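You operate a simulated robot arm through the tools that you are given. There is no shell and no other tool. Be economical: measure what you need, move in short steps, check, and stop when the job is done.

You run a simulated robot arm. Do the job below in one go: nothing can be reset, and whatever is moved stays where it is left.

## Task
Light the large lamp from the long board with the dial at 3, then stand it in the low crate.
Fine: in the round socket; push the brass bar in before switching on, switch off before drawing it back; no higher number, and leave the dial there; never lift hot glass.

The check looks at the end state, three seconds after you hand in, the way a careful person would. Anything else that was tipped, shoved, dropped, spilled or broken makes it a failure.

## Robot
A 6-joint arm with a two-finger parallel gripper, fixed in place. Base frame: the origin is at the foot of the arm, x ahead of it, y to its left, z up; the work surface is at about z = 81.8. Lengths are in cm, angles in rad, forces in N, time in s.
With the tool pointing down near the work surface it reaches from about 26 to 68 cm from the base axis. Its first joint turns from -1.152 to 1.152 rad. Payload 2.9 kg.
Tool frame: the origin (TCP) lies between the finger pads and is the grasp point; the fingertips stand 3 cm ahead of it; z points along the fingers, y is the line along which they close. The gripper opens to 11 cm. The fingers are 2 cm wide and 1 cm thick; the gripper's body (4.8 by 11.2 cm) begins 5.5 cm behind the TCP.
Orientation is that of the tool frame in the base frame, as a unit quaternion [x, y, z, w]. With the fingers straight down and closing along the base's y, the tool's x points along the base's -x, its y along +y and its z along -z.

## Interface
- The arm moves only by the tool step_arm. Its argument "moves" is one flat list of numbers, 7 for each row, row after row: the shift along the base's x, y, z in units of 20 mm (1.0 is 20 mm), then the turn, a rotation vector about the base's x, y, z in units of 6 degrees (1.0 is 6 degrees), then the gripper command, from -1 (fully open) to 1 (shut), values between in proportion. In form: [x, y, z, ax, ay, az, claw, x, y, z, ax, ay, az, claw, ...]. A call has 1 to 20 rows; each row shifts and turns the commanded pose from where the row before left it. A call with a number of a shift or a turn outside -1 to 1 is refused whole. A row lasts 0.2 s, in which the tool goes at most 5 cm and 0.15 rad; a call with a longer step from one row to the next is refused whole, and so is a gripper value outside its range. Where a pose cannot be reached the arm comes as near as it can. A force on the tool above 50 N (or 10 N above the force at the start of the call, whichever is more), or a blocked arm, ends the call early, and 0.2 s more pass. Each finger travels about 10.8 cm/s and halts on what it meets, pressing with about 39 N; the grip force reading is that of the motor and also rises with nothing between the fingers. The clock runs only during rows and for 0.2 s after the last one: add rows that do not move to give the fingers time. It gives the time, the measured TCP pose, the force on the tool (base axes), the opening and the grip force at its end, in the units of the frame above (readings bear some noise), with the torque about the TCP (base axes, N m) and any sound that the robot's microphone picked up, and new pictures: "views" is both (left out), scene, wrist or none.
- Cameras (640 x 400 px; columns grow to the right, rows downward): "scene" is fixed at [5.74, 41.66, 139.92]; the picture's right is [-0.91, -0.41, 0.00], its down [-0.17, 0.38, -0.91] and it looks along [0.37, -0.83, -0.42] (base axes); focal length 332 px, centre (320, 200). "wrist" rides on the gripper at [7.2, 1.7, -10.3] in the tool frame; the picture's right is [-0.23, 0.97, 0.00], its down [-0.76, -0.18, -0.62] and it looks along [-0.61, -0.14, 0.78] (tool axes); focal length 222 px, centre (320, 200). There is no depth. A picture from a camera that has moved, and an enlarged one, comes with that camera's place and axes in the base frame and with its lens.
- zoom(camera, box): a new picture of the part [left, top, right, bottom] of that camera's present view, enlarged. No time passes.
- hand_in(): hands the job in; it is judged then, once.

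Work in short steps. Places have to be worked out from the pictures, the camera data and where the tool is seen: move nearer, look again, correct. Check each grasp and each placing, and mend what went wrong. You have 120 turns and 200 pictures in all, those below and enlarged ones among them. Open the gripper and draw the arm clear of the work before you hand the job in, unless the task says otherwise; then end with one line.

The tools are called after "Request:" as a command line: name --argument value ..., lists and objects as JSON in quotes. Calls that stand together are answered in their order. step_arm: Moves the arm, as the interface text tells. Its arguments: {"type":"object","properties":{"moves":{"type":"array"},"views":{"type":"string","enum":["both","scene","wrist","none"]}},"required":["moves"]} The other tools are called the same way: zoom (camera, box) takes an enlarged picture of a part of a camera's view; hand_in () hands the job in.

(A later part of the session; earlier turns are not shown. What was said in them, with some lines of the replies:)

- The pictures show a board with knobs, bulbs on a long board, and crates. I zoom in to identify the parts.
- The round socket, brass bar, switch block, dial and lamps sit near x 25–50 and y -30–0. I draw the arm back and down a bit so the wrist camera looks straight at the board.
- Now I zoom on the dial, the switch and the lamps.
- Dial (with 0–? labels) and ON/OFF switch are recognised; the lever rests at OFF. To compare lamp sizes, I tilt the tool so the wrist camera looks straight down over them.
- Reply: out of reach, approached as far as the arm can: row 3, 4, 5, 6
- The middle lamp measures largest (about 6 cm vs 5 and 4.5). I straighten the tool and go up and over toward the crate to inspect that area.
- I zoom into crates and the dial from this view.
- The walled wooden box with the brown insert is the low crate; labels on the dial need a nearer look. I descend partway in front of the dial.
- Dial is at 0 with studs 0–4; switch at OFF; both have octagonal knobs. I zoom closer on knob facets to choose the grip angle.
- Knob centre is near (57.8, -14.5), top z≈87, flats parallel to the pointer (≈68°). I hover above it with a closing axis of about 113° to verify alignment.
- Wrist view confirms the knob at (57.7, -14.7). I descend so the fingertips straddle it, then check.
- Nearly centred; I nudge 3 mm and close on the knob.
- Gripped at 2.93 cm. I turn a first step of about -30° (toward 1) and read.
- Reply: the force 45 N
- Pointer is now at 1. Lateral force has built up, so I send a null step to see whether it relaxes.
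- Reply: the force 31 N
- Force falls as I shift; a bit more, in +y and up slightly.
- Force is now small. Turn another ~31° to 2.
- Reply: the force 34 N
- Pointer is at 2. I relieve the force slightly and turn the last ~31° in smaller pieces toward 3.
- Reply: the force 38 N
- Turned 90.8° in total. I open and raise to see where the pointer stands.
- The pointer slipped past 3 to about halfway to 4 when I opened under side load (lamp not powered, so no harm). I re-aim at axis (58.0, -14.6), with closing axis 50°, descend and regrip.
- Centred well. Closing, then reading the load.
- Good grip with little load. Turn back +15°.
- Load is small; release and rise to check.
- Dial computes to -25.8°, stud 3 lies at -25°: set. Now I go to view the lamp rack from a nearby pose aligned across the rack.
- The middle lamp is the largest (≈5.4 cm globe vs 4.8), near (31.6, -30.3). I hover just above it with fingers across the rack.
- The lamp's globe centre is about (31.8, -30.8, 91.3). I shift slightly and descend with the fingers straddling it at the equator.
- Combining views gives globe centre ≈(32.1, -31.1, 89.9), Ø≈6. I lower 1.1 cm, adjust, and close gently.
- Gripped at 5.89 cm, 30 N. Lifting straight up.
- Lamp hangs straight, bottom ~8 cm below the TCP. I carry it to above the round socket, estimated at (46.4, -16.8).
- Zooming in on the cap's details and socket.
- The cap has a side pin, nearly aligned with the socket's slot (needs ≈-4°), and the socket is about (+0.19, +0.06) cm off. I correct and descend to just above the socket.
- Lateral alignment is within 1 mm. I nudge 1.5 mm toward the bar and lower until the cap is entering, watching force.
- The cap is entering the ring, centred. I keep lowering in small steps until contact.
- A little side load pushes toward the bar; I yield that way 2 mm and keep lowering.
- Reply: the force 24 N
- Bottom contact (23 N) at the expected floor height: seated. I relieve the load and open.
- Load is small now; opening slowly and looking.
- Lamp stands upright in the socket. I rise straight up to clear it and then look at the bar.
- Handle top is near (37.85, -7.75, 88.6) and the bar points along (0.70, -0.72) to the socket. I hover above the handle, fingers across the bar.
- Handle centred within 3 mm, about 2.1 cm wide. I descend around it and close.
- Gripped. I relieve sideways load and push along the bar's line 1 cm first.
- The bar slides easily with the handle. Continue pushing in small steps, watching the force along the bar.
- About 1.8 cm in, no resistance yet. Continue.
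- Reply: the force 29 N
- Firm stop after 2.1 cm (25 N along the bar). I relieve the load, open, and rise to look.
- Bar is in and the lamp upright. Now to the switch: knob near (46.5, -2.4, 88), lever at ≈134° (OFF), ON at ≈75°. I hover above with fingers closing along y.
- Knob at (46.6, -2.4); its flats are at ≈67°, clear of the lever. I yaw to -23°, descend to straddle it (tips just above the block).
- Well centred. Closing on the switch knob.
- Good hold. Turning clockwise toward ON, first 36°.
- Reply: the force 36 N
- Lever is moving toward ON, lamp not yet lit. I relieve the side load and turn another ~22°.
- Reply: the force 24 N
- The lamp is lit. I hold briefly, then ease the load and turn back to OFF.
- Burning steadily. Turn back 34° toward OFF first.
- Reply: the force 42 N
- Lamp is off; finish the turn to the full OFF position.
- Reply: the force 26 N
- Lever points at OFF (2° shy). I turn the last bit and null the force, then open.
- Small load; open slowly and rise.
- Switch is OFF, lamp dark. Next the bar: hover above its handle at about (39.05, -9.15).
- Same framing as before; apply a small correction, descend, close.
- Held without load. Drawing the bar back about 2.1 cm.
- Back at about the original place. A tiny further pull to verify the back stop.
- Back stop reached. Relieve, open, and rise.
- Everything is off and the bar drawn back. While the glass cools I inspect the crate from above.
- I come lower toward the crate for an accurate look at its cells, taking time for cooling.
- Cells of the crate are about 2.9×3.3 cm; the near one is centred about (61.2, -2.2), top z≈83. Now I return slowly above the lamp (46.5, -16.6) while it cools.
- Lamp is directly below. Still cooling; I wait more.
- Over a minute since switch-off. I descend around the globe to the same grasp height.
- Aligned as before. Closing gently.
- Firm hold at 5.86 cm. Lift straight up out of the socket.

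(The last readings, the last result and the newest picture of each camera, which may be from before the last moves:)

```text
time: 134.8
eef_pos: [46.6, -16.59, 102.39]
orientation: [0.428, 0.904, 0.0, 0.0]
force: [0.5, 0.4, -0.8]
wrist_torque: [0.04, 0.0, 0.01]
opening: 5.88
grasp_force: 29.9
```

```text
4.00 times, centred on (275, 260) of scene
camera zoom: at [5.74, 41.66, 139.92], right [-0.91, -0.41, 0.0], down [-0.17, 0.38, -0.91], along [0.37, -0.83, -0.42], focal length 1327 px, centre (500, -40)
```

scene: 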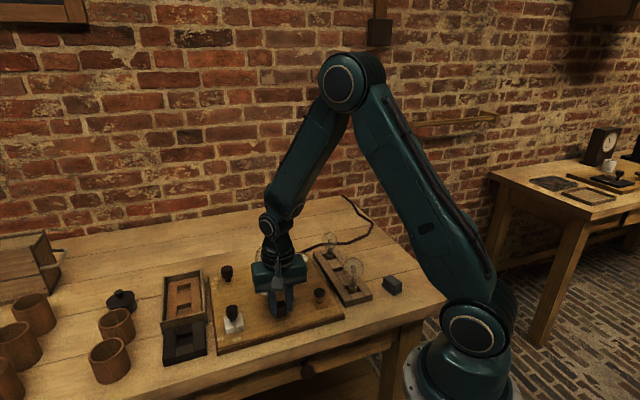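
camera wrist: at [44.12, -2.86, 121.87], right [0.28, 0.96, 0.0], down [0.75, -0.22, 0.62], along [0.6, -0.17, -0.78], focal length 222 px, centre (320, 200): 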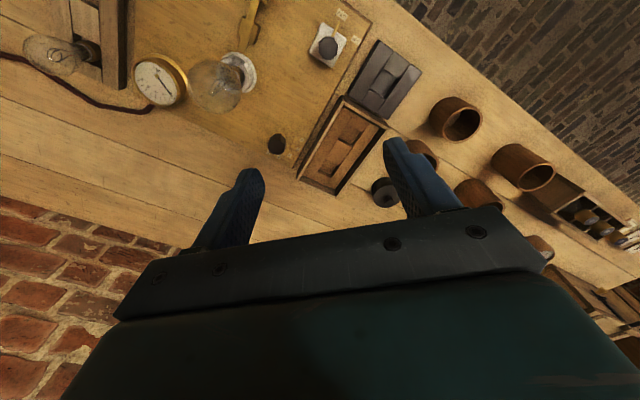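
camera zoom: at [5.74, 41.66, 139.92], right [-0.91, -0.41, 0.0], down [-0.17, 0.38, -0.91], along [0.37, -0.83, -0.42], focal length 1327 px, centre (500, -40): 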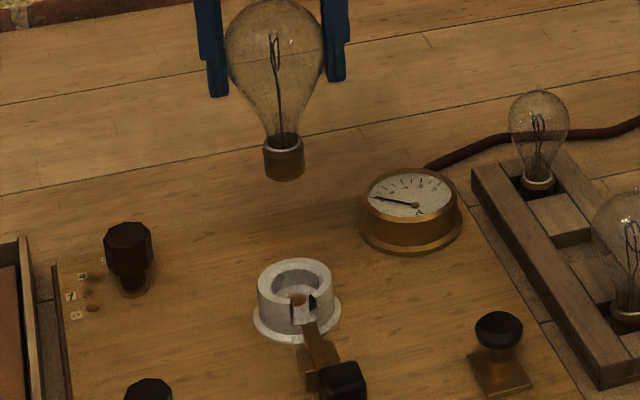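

Lamp is out cleanly. Carry it over to above the near cell of the crate at (61.2, -2.2).

Request:
step_arm --moves '[0.8, 0.79, 0, 0, 0, 0, 0.1, 0.8, 0.79, 0, 0, 0, 0, 0.1, 0.8, 0.79, 0, 0, 0, 0, 0.1, 0.8, 0.79, 0, 0, 0, 0, 0.1, 0.8, 0.79, 0, 0, 0, 0, 0.1, 0.8, 0.79, 0, 0, 0, 0, 0.1, 0.8, 0.79, 0, 0, 0, 0, 0.1, 0.8, 0.79, 0, 0, 0, 0, 0.1, 0.8, 0.79, 0, 0, 0, 0, 0.1, 0, 0, 0, 0, 0, 0, 0.1]' --views "none"

Request:
zoom --camera "wrist" --box '[250, 50, 390, 190]'

Request:
zoom --camera "scene" --box '[140, 240, 230, 350]'

```text
time: 137.0
eef_pos: [60.86, -2.52, 102.43]
orientation: [0.427, 0.904, 0.0, 0.0]
force: [-0.3, -0.4, -0.6]
wrist_torque: [-0.01, 0.0, 0.01]
opening: 5.89
grasp_force: 30.3
```

```text
2.86 times, centred on (320, 120) of wrist
camera zoom: at [57.52, 4.16, 112.75], right [0.9, 0.44, 0.0], down [0.35, -0.7, 0.62], along [0.28, -0.56, -0.78], focal length 635 px, centre (320, 429)
```

zoom: 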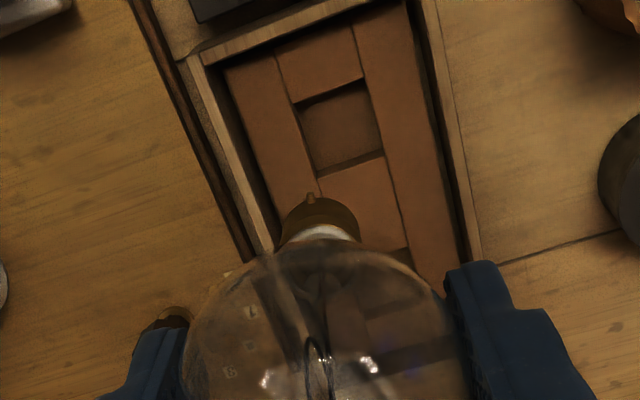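

```text
3.64 times, centred on (185, 295) of scene
camera zoom: at [5.74, 41.66, 139.92], right [-0.91, -0.41, 0.0], down [-0.17, 0.38, -0.91], along [0.37, -0.83, -0.42], focal length 1206 px, centre (811, -146)
```

zoom: 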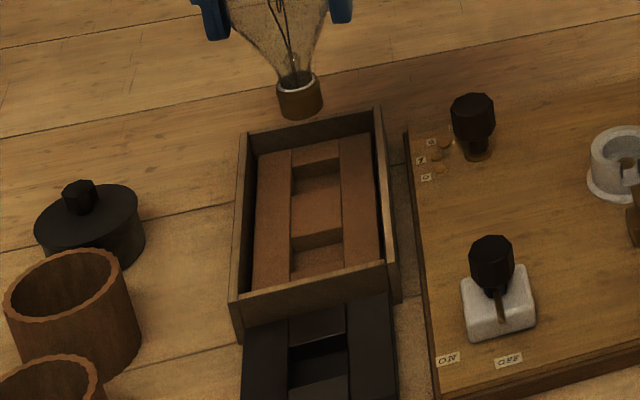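

Hole is about (+0.7, +0.55) cm from the cap. Correct and lower to just above the crate.

Request:
step_arm --moves '[0.36, 0.26, 0, 0, 0, 0, 0.1, 0, 0, -0.7, 0, 0, 0, 0.1, 0, 0, -0.8, 0, 0, 0, 0.1, 0, 0, -0.8, 0, 0, 0, 0.1, 0, 0, -0.7, 0, 0, 0, 0.1, 0, 0, 0, 0, 0, 0, 0.1]' --views "none"

Request:
zoom --camera "wrist" --box '[270, 60, 370, 150]'

Request:
zoom --camera "scene" --box '[155, 250, 215, 330]'

```text
time: 138.4
eef_pos: [61.62, -1.84, 96.42]
orientation: [0.428, 0.904, 0.0, 0.0]
force: [-0.5, -0.3, -0.2]
wrist_torque: [-0.05, 0.01, -0.01]
opening: 5.85
grasp_force: 30.2
```

```text
4.44 times, centred on (320, 105) of wrist
camera zoom: at [58.22, 4.67, 106.75], right [0.9, 0.44, 0.0], down [0.35, -0.7, 0.62], along [0.28, -0.56, -0.78], focal length 987 px, centre (320, 622)
```

zoom: 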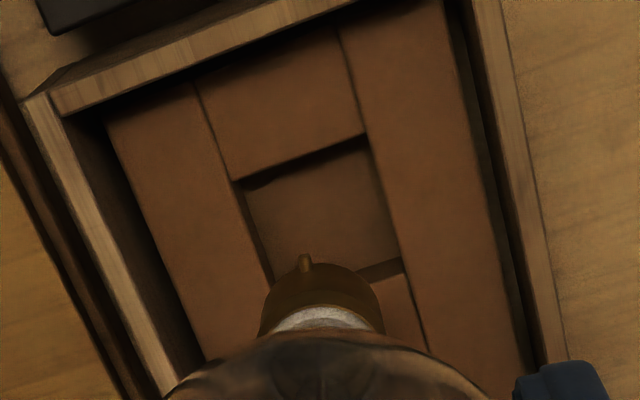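

```text
5.00 times, centred on (185, 290) of scene
camera zoom: at [5.74, 41.66, 139.92], right [-0.91, -0.41, 0.0], down [-0.17, 0.38, -0.91], along [0.37, -0.83, -0.42], focal length 1659 px, centre (995, -250)
```

zoom: 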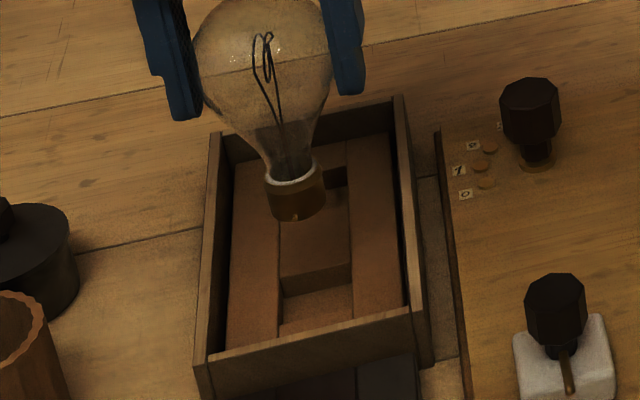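

Laterally right; needs 3.5 mm toward the front. Correct and lower to about the crate's rim.

Request:
step_arm --moves '[-0.076, 0.157, 0, 0, 0, 0, 0.1, 0, 0, -0.6, 0, 0, 0, 0.1, 0, 0, -0.6, 0, 0, 0, 0.1, 0, 0, -0.5, 0, 0, 0, 0.1, 0, 0, 0, 0, 0, 0, 0.1]' --views "none"

Request:
zoom --camera "wrist" --box '[270, 60, 370, 150]'

Request:
zoom --camera "scene" --box '[155, 250, 215, 330]'

```text
time: 139.6
eef_pos: [61.58, -1.53, 92.94]
orientation: [0.427, 0.904, 0.0, 0.0]
force: [-0.5, -0.5, -0.9]
wrist_torque: [-0.04, 0.0, -0.01]
opening: 5.82
grasp_force: 30.2
```

```text
4.44 times, centred on (320, 105) of wrist
camera zoom: at [58.13, 5.01, 103.37], right [0.9, 0.44, 0.0], down [0.35, -0.7, 0.62], along [0.28, -0.56, -0.78], focal length 987 px, centre (320, 622)
```

zoom: 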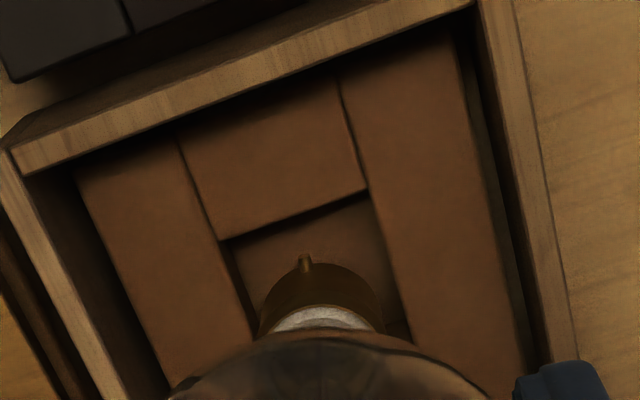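

```text
5.00 times, centred on (185, 290) of scene
camera zoom: at [5.74, 41.66, 139.92], right [-0.91, -0.41, 0.0], down [-0.17, 0.38, -0.91], along [0.37, -0.83, -0.42], focal length 1659 px, centre (995, -250)
```

zoom: 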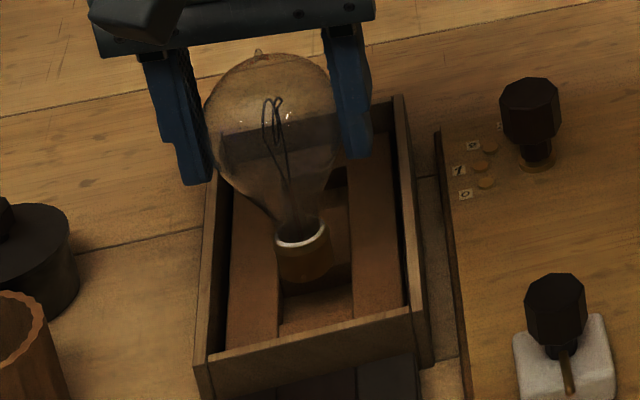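

Laterally centred; projecting the remaining descent suggests 2 mm back. Adjust and lower a bit more.

Request:
step_arm --moves '[0.04, -0.08, 0, 0, 0, 0, 0.1, 0, 0, -0.3, 0, 0, 0, 0.1, 0, 0, -0.3, 0, 0, 0, 0.1, 0, 0, 0, 0, 0, 0, 0.1]' --views "none"

Request:
zoom --camera "wrist" --box '[270, 60, 370, 150]'

Request:
zoom --camera "scene" --box '[155, 250, 215, 330]'

```text
time: 140.6
eef_pos: [61.6, -1.78, 91.77]
orientation: [0.427, 0.904, 0.0, 0.0]
force: [0.0, 0.0, -1.0]
wrist_torque: [-0.01, 0.02, -0.03]
opening: 5.85
grasp_force: 30.3
```

```text
4.44 times, centred on (320, 105) of wrist
camera zoom: at [58.22, 4.81, 102.16], right [0.9, 0.44, 0.0], down [0.35, -0.7, 0.62], along [0.28, -0.56, -0.78], focal length 987 px, centre (320, 622)
```

zoom: 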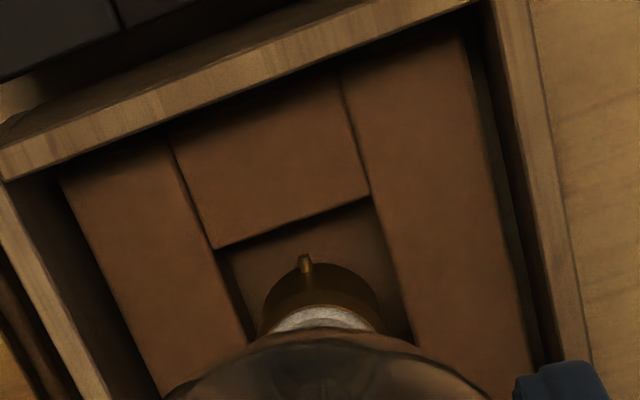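

```text
5.00 times, centred on (185, 290) of scene
camera zoom: at [5.74, 41.66, 139.92], right [-0.91, -0.41, 0.0], down [-0.17, 0.38, -0.91], along [0.37, -0.83, -0.42], focal length 1659 px, centre (995, -250)
```

zoom: 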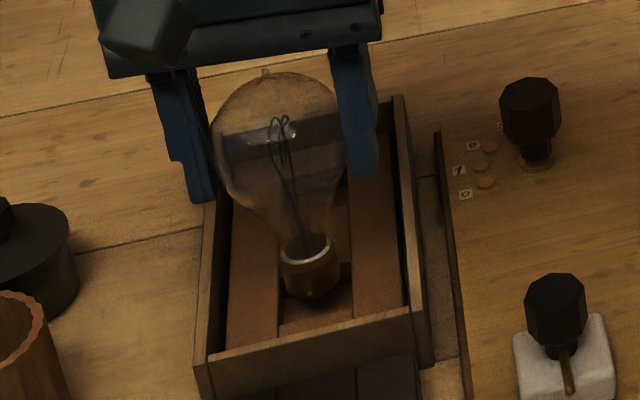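

Well within the cell. Continue down in small steps until it touches.

Request:
step_arm --moves '[0.0, -0.04, -0.2, 0, 0, 0, 0.1, 0, 0, -0.2, 0, 0, 0, 0.1, 0, 0, -0.15, 0, 0, 0, 0.1, 0, 0, 0, 0, 0, 0, 0.1]' --views "none"

Request:
zoom --camera "wrist" --box '[270, 60, 370, 150]'

Request:
zoom --camera "scene" --box '[155, 250, 215, 330]'

```text
time: 141.6
eef_pos: [61.76, -1.79, 91.04]
orientation: [0.427, 0.904, 0.002, 0.004]
force: [-3.3, 3.6, 25.5]
wrist_torque: [-0.12, 0.0, -0.04]
opening: 5.84
grasp_force: 29.6
```

```text
4.44 times, centred on (320, 105) of wrist
camera zoom: at [58.2, 4.79, 101.34], right [0.9, 0.44, 0.01], down [0.34, -0.7, 0.63], along [0.28, -0.56, -0.78], focal length 987 px, centre (320, 622)
```

zoom: 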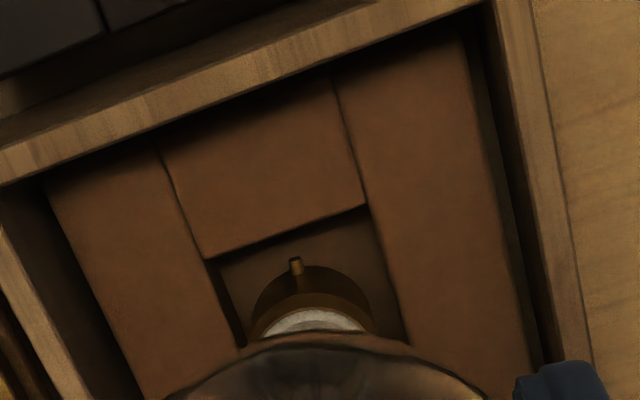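

```text
5.00 times, centred on (185, 290) of scene
camera zoom: at [5.68, 41.67, 139.91], right [-0.91, -0.41, 0.0], down [-0.17, 0.38, -0.91], along [0.37, -0.83, -0.42], focal length 1659 px, centre (995, -250)
```

zoom: 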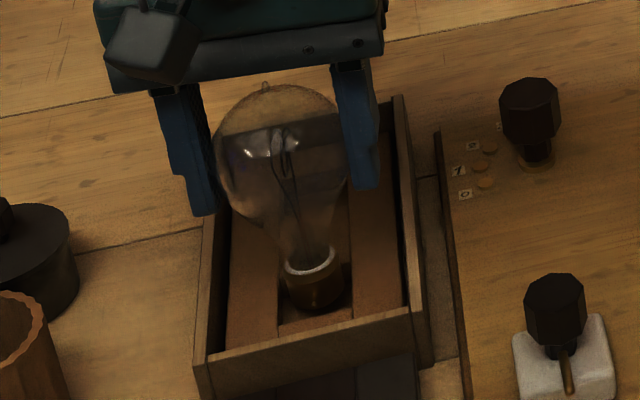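

Contact at 25 N. I need to see whether the cap is on the cell floor or on an edge.

Request:
zoom --camera "scene" --box '[170, 285, 200, 315]'

Request:
zoom --camera "wrist" --box '[290, 90, 350, 140]'

```text
13.33 times, centred on (185, 300) of scene
camera zoom: at [5.68, 41.67, 139.91], right [-0.91, -0.41, 0.0], down [-0.17, 0.38, -0.91], along [0.37, -0.83, -0.42], focal length 4423 px, centre (2120, -1133)
```

zoom: 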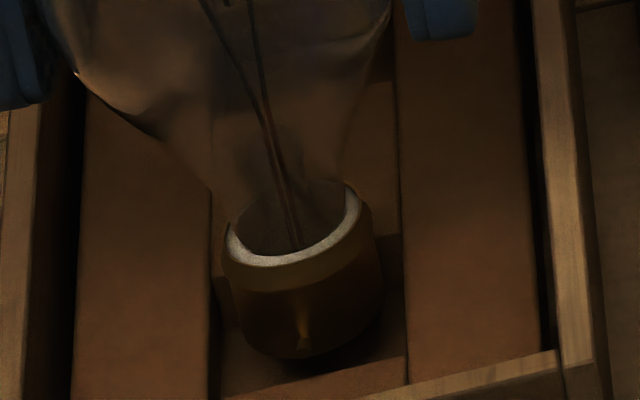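

```text
8.00 times, centred on (320, 115) of wrist
camera zoom: at [58.2, 4.79, 101.34], right [0.9, 0.44, 0.01], down [0.34, -0.7, 0.63], along [0.28, -0.56, -0.78], focal length 1777 px, centre (320, 880)
```

zoom: 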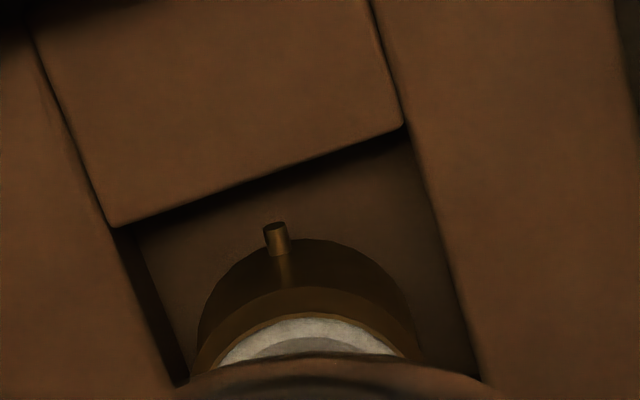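

The cap is resting on the middle spacer's edge (side force points frontward). I lift 5 mm, shift 3 mm frontward, and retry.

Request:
step_arm --moves '[0, 0, 0.35, 0, 0, 0, 0.1, -0.03, 0.15, 0, 0, 0, 0, 0.1, 0, 0, 0, 0, 0, 0, 0.1]' --views "none"

Request:
zoom --camera "scene" --box '[165, 270, 205, 310]'

Request:
zoom --camera "wrist" --box '[290, 90, 350, 140]'

```text
time: 142.4
eef_pos: [61.46, -1.47, 91.28]
orientation: [0.427, 0.904, -0.001, -0.001]
force: [0.1, 0.1, -0.4]
wrist_torque: [0.0, 0.0, -0.01]
opening: 5.85
grasp_force: 29.8
```

```text
10.00 times, centred on (185, 290) of scene
camera zoom: at [5.74, 41.66, 139.92], right [-0.91, -0.41, 0.0], down [-0.17, 0.38, -0.91], along [0.37, -0.83, -0.42], focal length 3318 px, centre (1670, -700)
```

zoom: 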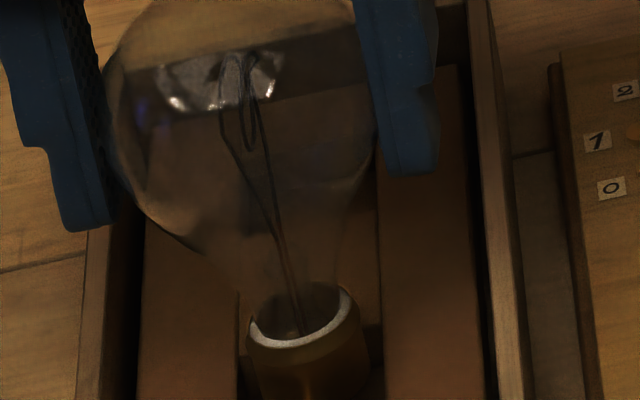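

```text
8.00 times, centred on (320, 115) of wrist
camera zoom: at [58.05, 5.03, 101.71], right [0.9, 0.44, 0.0], down [0.35, -0.7, 0.62], along [0.27, -0.56, -0.78], focal length 1777 px, centre (320, 880)
```

zoom: 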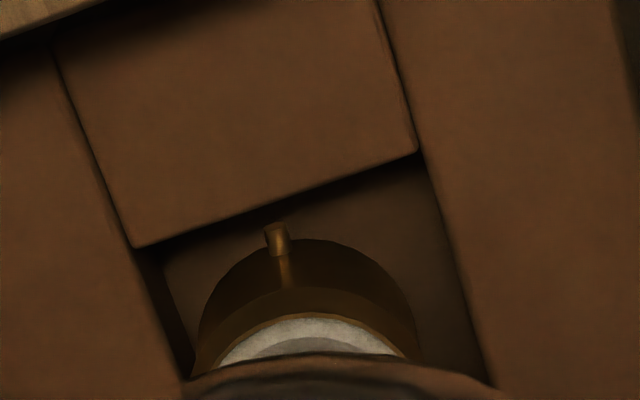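

Slack along the cell is tight because of the side pin. I raise 1 cm and turn the lamp 45° so the pin points to a corner.

Request:
step_arm --moves '[0, 0, 0.6, 0, 0, 0, 0.1, 0, 0, 0, 0, 0, 0.94, 0.1, 0, 0, 0, 0, 0, 0.94, 0.1, 0, 0, 0, 0, 0, 0.94, 0.1, 0, 0, 0, 0, 0, 0.94, 0.1, 0, 0, 0, 0, 0, 0.94, 0.1, 0, 0, 0, 0, 0, 0.94, 0.1, 0, 0, 0, 0, 0, 0.94, 0.1, 0, 0, 0, 0, 0, 0.94, 0.1, 0, 0, 0, 0, 0, 0, 0.1]' --views "none"

Request:
zoom --camera "scene" --box '[155, 260, 215, 330]'

Request:
zoom --camera "wrist" --box '[270, 60, 370, 150]'

```text
time: 144.6
eef_pos: [61.5, -1.63, 92.65]
orientation: [0.047, 0.999, 0.0, 0.0]
force: [-0.6, -0.2, -0.5]
wrist_torque: [-0.01, 0.02, -0.02]
opening: 5.86
grasp_force: 30.0
```

```text
5.71 times, centred on (185, 295) of scene
camera zoom: at [5.74, 41.66, 139.92], right [-0.91, -0.41, 0.0], down [-0.17, 0.38, -0.91], along [0.37, -0.83, -0.42], focal length 1896 px, centre (1091, -343)
```

zoom: 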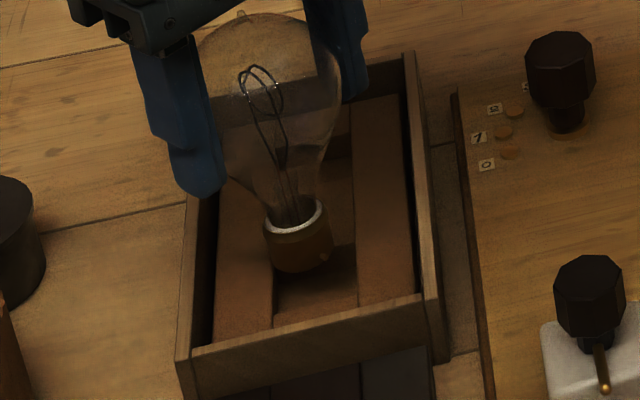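

```text
4.44 times, centred on (320, 105) of wrist
camera zoom: at [54.35, 0.73, 102.98], right [0.32, 0.95, 0.0], down [0.74, -0.25, 0.62], along [0.59, -0.2, -0.78], focal length 987 px, centre (320, 622)
```

zoom: 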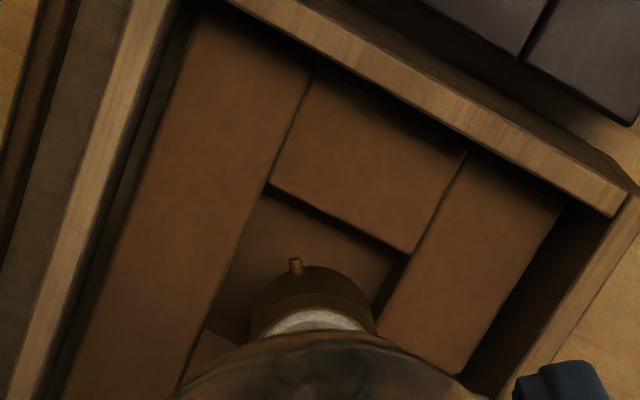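

Clear view: the cap needs about 2 mm toward -x. Adjust and lower 1 cm.

Request:
step_arm --moves '[-0.11, 0.02, 0, 0, 0, 0, 0.1, 0, 0, -0.25, 0, 0, 0, 0.1, 0, 0, -0.25, 0, 0, 0, 0.1, 0, 0, 0, 0, 0, 0, 0.1]' --views "none"

Request:
zoom --camera "wrist" --box '[270, 60, 370, 150]'

Request:
zoom --camera "scene" --box '[165, 280, 205, 320]'

```text
time: 145.6
eef_pos: [61.27, -1.54, 91.56]
orientation: [0.048, 0.999, -0.001, 0.0]
force: [-0.1, 0.3, -0.4]
wrist_torque: [-0.02, 0.01, -0.01]
opening: 5.82
grasp_force: 29.5
```

```text
4.44 times, centred on (320, 105) of wrist
camera zoom: at [54.12, 0.78, 101.95], right [0.32, 0.95, 0.0], down [0.74, -0.25, 0.62], along [0.59, -0.2, -0.78], focal length 987 px, centre (320, 622)
```

zoom: 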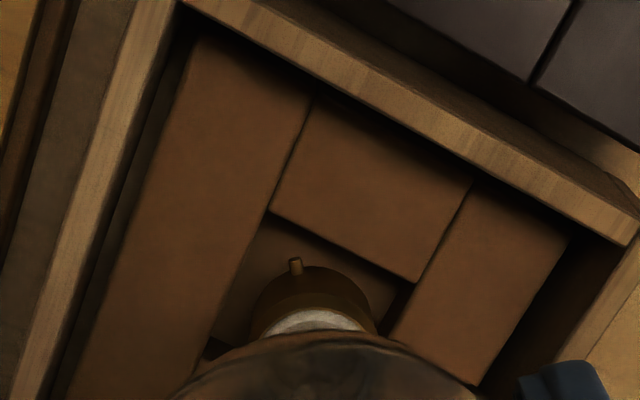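

```text
10.00 times, centred on (185, 300) of scene
camera zoom: at [5.74, 41.66, 139.92], right [-0.91, -0.41, 0.0], down [-0.17, 0.38, -0.91], along [0.37, -0.83, -0.42], focal length 3318 px, centre (1670, -800)
```

zoom: 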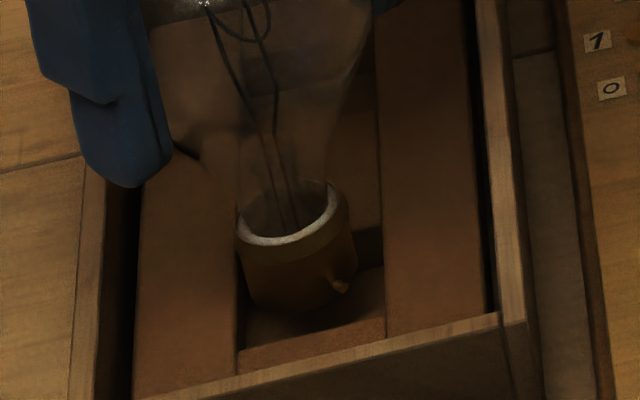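

The cap is still ~3 mm too far toward +x. Correct and lower in small steps.

Request:
step_arm --moves '[-0.13, -0.02, 0, 0, 0, 0, 0.1, 0, 0, -0.15, 0, 0, 0, 0.1, 0, 0, -0.15, 0, 0, 0, 0.1, 0, 0, 0, 0, 0, 0, 0.1]' --views "none"

Request:
zoom --camera "wrist" --box '[270, 60, 370, 150]'

Request:
zoom --camera "scene" --box '[165, 280, 205, 320]'

```text
time: 146.6
eef_pos: [61.03, -1.63, 90.97]
orientation: [0.048, 0.999, -0.001, 0.0]
force: [-0.2, 0.9, -0.1]
wrist_torque: [-0.01, -0.02, 0.01]
opening: 5.85
grasp_force: 29.6
```

```text
4.44 times, centred on (320, 105) of wrist
camera zoom: at [53.85, 0.74, 101.35], right [0.32, 0.95, 0.0], down [0.74, -0.25, 0.62], along [0.59, -0.2, -0.78], focal length 987 px, centre (320, 622)
```

zoom: 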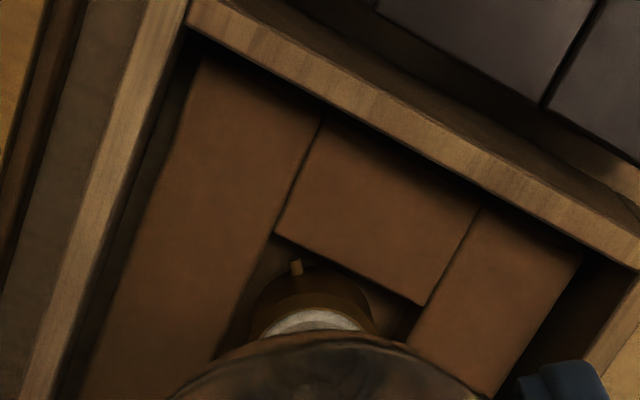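

```text
10.00 times, centred on (185, 300) of scene
camera zoom: at [5.74, 41.66, 139.92], right [-0.91, -0.41, 0.0], down [-0.17, 0.38, -0.91], along [0.37, -0.83, -0.42], focal length 3318 px, centre (1670, -800)
```

zoom: 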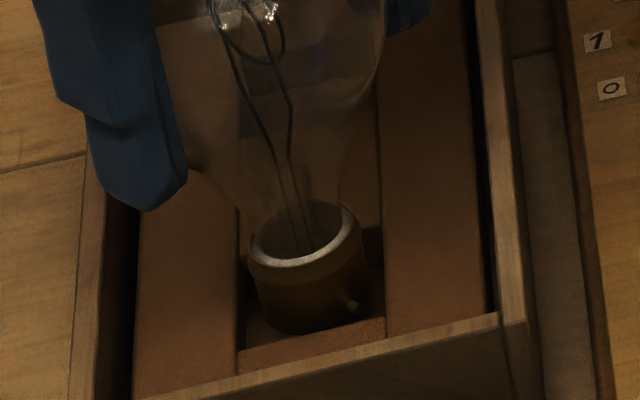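

Cap is aligned between the rails; a 1 mm back shift and continue down.

Request:
step_arm --moves '[0.03, -0.045, 0, 0, 0, 0, 0.1, 0, 0, -0.15, 0, 0, 0, 0.1, 0, 0, -0.1, 0, 0, 0, 0.1, 0, 0, 0, 0, 0, 0, 0.1]' --views "none"

Request:
zoom --camera "wrist" --box '[270, 60, 370, 150]'

Request:
zoom --camera "scene" --box '[165, 280, 205, 320]'

```text
time: 147.6
eef_pos: [61.07, -1.58, 90.47]
orientation: [0.047, 0.999, -0.001, 0.0]
force: [-0.3, -1.0, -1.3]
wrist_torque: [0.0, -0.02, 0.01]
opening: 5.86
grasp_force: 30.0
```

```text
4.44 times, centred on (320, 105) of wrist
camera zoom: at [53.9, 0.67, 100.86], right [0.32, 0.95, 0.0], down [0.74, -0.25, 0.62], along [0.59, -0.2, -0.78], focal length 987 px, centre (320, 622)
```

zoom: 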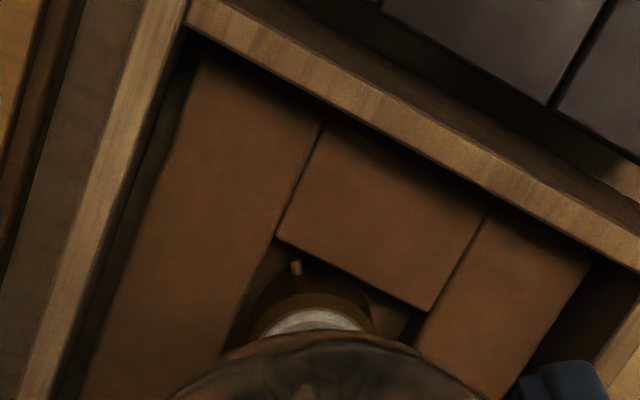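

```text
10.00 times, centred on (185, 300) of scene
camera zoom: at [5.74, 41.66, 139.92], right [-0.91, -0.41, 0.0], down [-0.17, 0.38, -0.91], along [0.37, -0.83, -0.42], focal length 3318 px, centre (1670, -800)
```

zoom: 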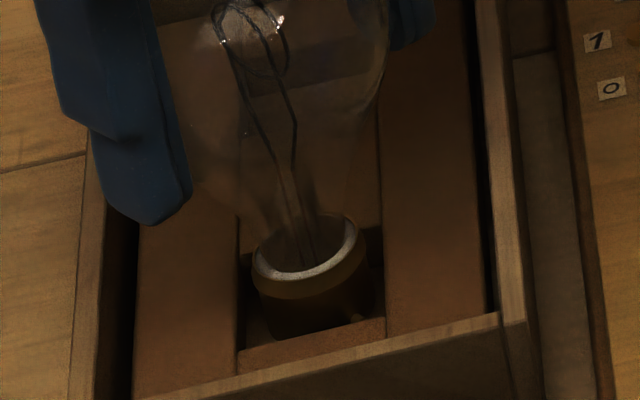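

Cap bottom is now being hidden behind the front spacer — inside the cell, no force. Keep lowering to the floor.

Request:
step_arm --moves '[0, 0, -0.15, 0, 0, 0, 0.1, 0, 0, -0.15, 0, 0, 0, 0.1, 0, 0, -0.1, 0, 0, 0, 0.1, 0, 0, 0, 0, 0, 0, 0.1]' --views "none"

Request:
zoom --camera "scene" --box '[165, 280, 205, 320]'

```text
time: 148.6
eef_pos: [61.02, -1.54, 89.9]
orientation: [0.048, 0.999, 0.0, 0.003]
force: [-6.7, 0.3, 19.9]
wrist_torque: [0.06, 0.52, 0.05]
opening: 5.87
grasp_force: 30.4
```

```text
10.00 times, centred on (185, 300) of scene
camera zoom: at [5.69, 41.66, 139.92], right [-0.91, -0.41, 0.0], down [-0.17, 0.38, -0.91], along [0.37, -0.83, -0.42], focal length 3318 px, centre (1670, -800)
```

zoom: 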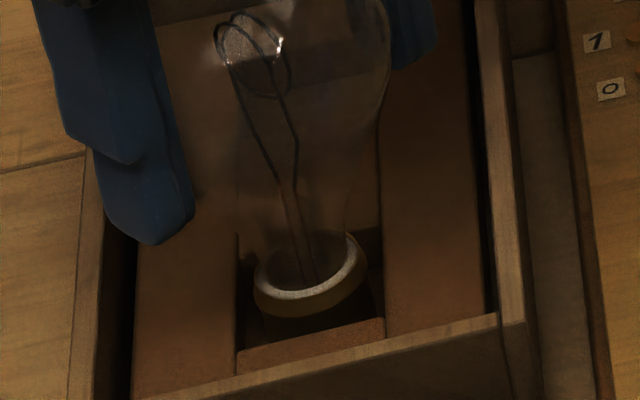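

Floor contact at z≈81.9. Relieve the load, then open slowly.

Request:
step_arm --moves '[-0.04, 0, 0.08, 0, 0, 0, 0.1, 0, 0, 0, 0, 0, 0, 0.1]' --views "none"

```text
time: 149.2
eef_pos: [61.1, -1.54, 89.96]
orientation: [0.047, 0.999, -0.001, 0.002]
force: [4.5, 0.1, 11.1]
wrist_torque: [0.12, -0.5, -0.01]
opening: 5.85
grasp_force: 30.1
```

Request:
step_arm --moves '[0.02, 0, 0.05, 0, 0, 0, 0.1, 0, 0, 0, 0, 0, 0, 0.1, 0, 0, 0, 0, 0, 0, -0.08, 0, 0, 0, 0, 0, 0, -0.12, 0, 0, 0, 0, 0, 0, -0.18, 0, 0, 0, 0, 0, 0, -0.25, 0, 0, 0, 0, 0, 0, -0.4, 0, 0, 0, 0, 0, 0, -0.4]' --views "none"

Request:
zoom --camera "scene" --box '[155, 260, 215, 330]'

Request:
zoom --camera "wrist" --box '[240, 60, 400, 200]'

```text
time: 151.0
eef_pos: [61.0, -1.69, 89.88]
orientation: [0.048, 0.999, 0.001, 0.0]
force: [0.0, 0.5, 0.2]
wrist_torque: [0.02, 0.03, -0.02]
opening: 7.71
grasp_force: 0.1
```

```text
5.71 times, centred on (185, 295) of scene
camera zoom: at [5.74, 41.66, 139.92], right [-0.91, -0.41, 0.0], down [-0.17, 0.38, -0.91], along [0.37, -0.83, -0.42], focal length 1896 px, centre (1091, -343)
```

zoom: 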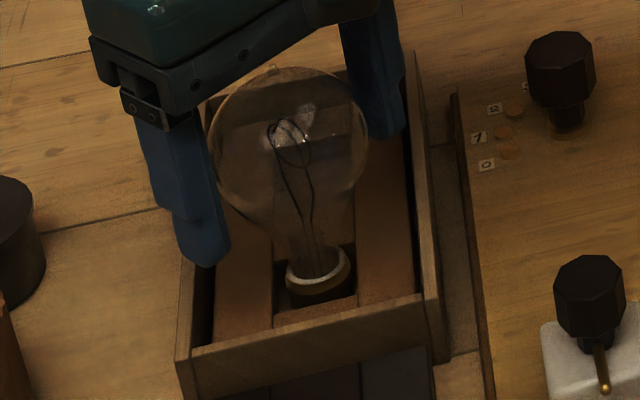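

```text
2.86 times, centred on (320, 130) of wrist
camera zoom: at [53.87, 0.64, 100.32], right [0.32, 0.95, 0.0], down [0.74, -0.25, 0.62], along [0.59, -0.2, -0.78], focal length 635 px, centre (320, 400)
```

zoom: 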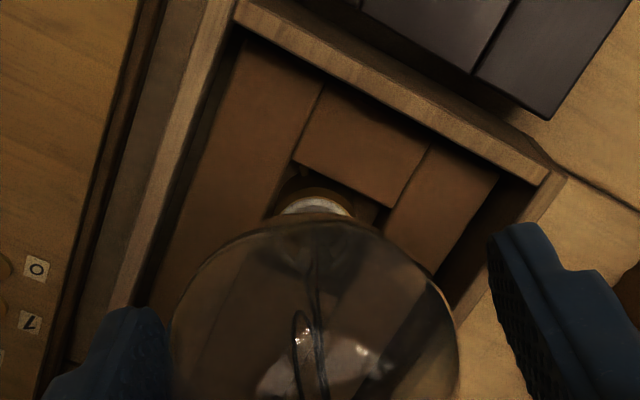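

Lamp stands in the cell. Rise straight up and clear.

Request:
step_arm --moves '[0, 0, 0.3, 0, 0, 0, -0.5, 0, 0, 0.6, 0, 0, 0, -0.5, 0, 0, 0.8, 0, 0, 0, -0.5, 0, 0, 1, 0, 0, 0, -0.5, 0, 0, 1, 0, 0, 0, -0.5, 0, 0, 1, 0, 0, 0, -0.5, 0, 0, 1, 0, 0, 0, -0.5, 0, 0, 1, 0, 0, 0, -0.5, -0.5, 0, 1, 0, 0, 0, -0.7, -1, 0, 1, 0, 0, 0, -0.8, -1, 0, 1, 0, 0, 0, -1, -1, 0, 0.5, 0, 0, 0, -1, -1, 0, 0, 0, 0, 0, -1, -1, 0, 0, 0, 0, 0, -1, 0, 0, 0, 0, 0, 0, -1]'

Request:
zoom --camera "scene" --box '[155, 250, 295, 350]'

Request:
zoom --camera "wrist" --box '[220, 20, 420, 180]'

```text
time: 154.2
eef_pos: [49.95, -1.75, 110.38]
orientation: [0.049, 0.999, 0.0, 0.0]
force: [-0.8, -0.4, 0.2]
wrist_torque: [0.03, 0.01, 0.01]
opening: 11.01
grasp_force: 0.1
camera wrist: at [42.86, 0.63, 120.72], right [0.32, 0.95, 0.0], down [0.74, -0.25, 0.62], along [0.59, -0.2, -0.78], focal length 222 px, centre (320, 200)
```

scene: 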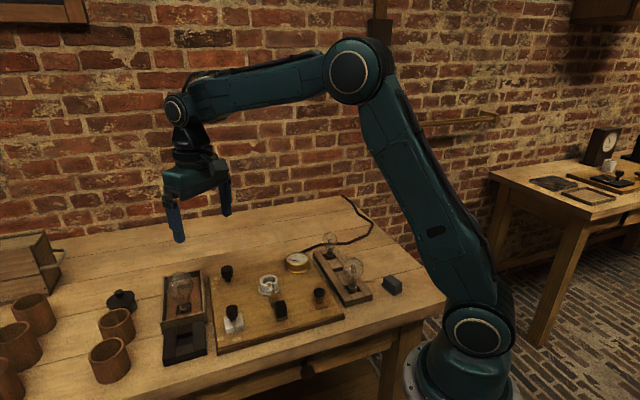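
wrist: 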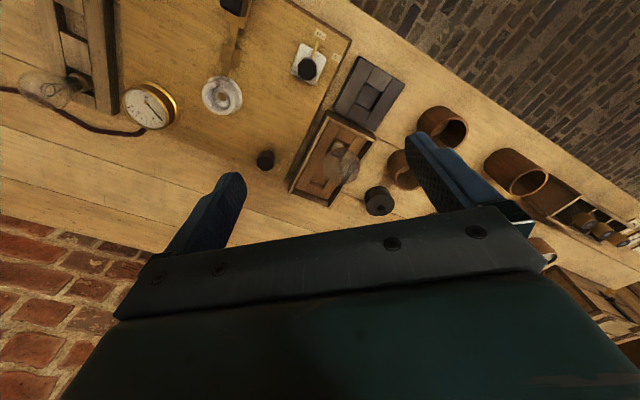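

```text
4.00 times, centred on (225, 300) of scene
camera zoom: at [5.74, 41.66, 139.92], right [-0.91, -0.41, 0.0], down [-0.17, 0.38, -0.91], along [0.37, -0.83, -0.42], focal length 1327 px, centre (700, -200)
```

zoom: 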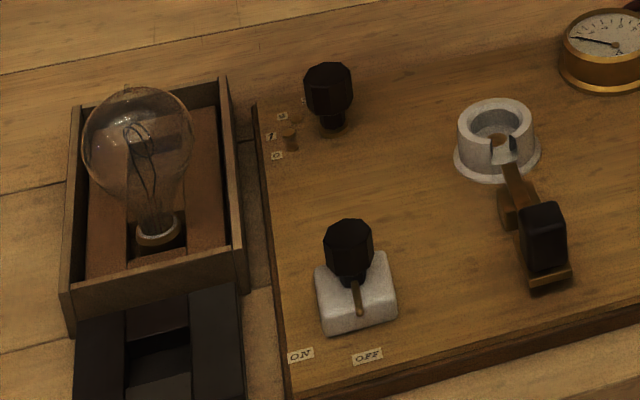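

```text
2.50 times, centred on (320, 100) of wrist
camera zoom: at [42.86, 0.63, 120.72], right [0.32, 0.95, 0.0], down [0.74, -0.25, 0.62], along [0.59, -0.2, -0.78], focal length 555 px, centre (320, 450)
```

zoom: 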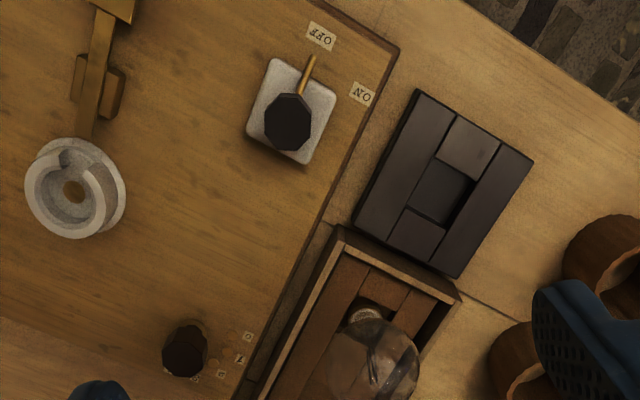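

Lamp stands upright in the crate. I verify the dial position once more up close.

Request:
zoom --camera "scene" --box '[205, 255, 245, 295]'

Request:
zoom --camera "wrist" --box '[245, 135, 305, 185]'

```text
10.00 times, centred on (225, 275) of scene
camera zoom: at [5.74, 41.66, 139.92], right [-0.91, -0.41, 0.0], down [-0.17, 0.38, -0.91], along [0.37, -0.83, -0.42], focal length 3318 px, centre (1270, -550)
```

zoom: 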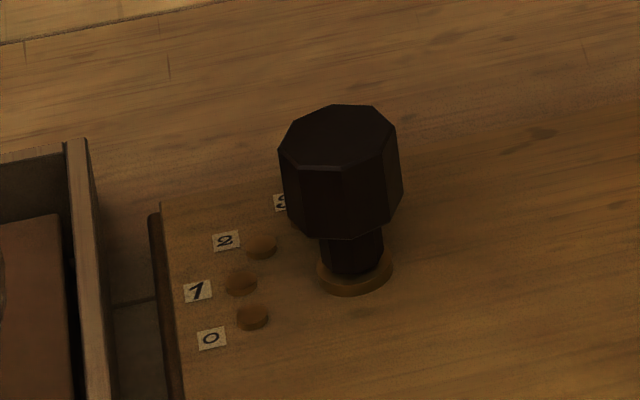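

```text
8.00 times, centred on (275, 160) of wrist
camera zoom: at [42.86, 0.63, 120.72], right [0.32, 0.95, 0.0], down [0.74, -0.25, 0.62], along [0.59, -0.2, -0.78], focal length 1777 px, centre (680, 520)
```

zoom: 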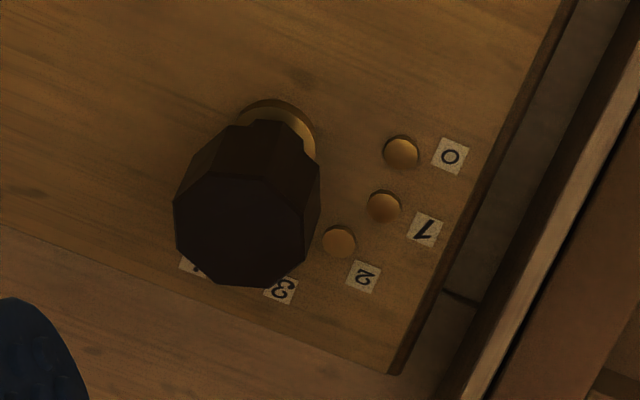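

The dial is unchanged at 3, the switch is OFF, the bar is drawn back, the lamp stands in the crate, and the arm is open and clear. Handing in.

Request:
hand_in

```text
The job is handed in.
```

The large lamp was lit at dial 3. I then switched it off, drew the bar back, left the lamp a little over a minute, and stood it upright in the low crate, with the dial still at 3. While I was setting the dial, before any power was on, it slipped about halfway from 3 to 4 and I turned it back. There was no way to measure the glass temperature, so I judged cooling by time alone.
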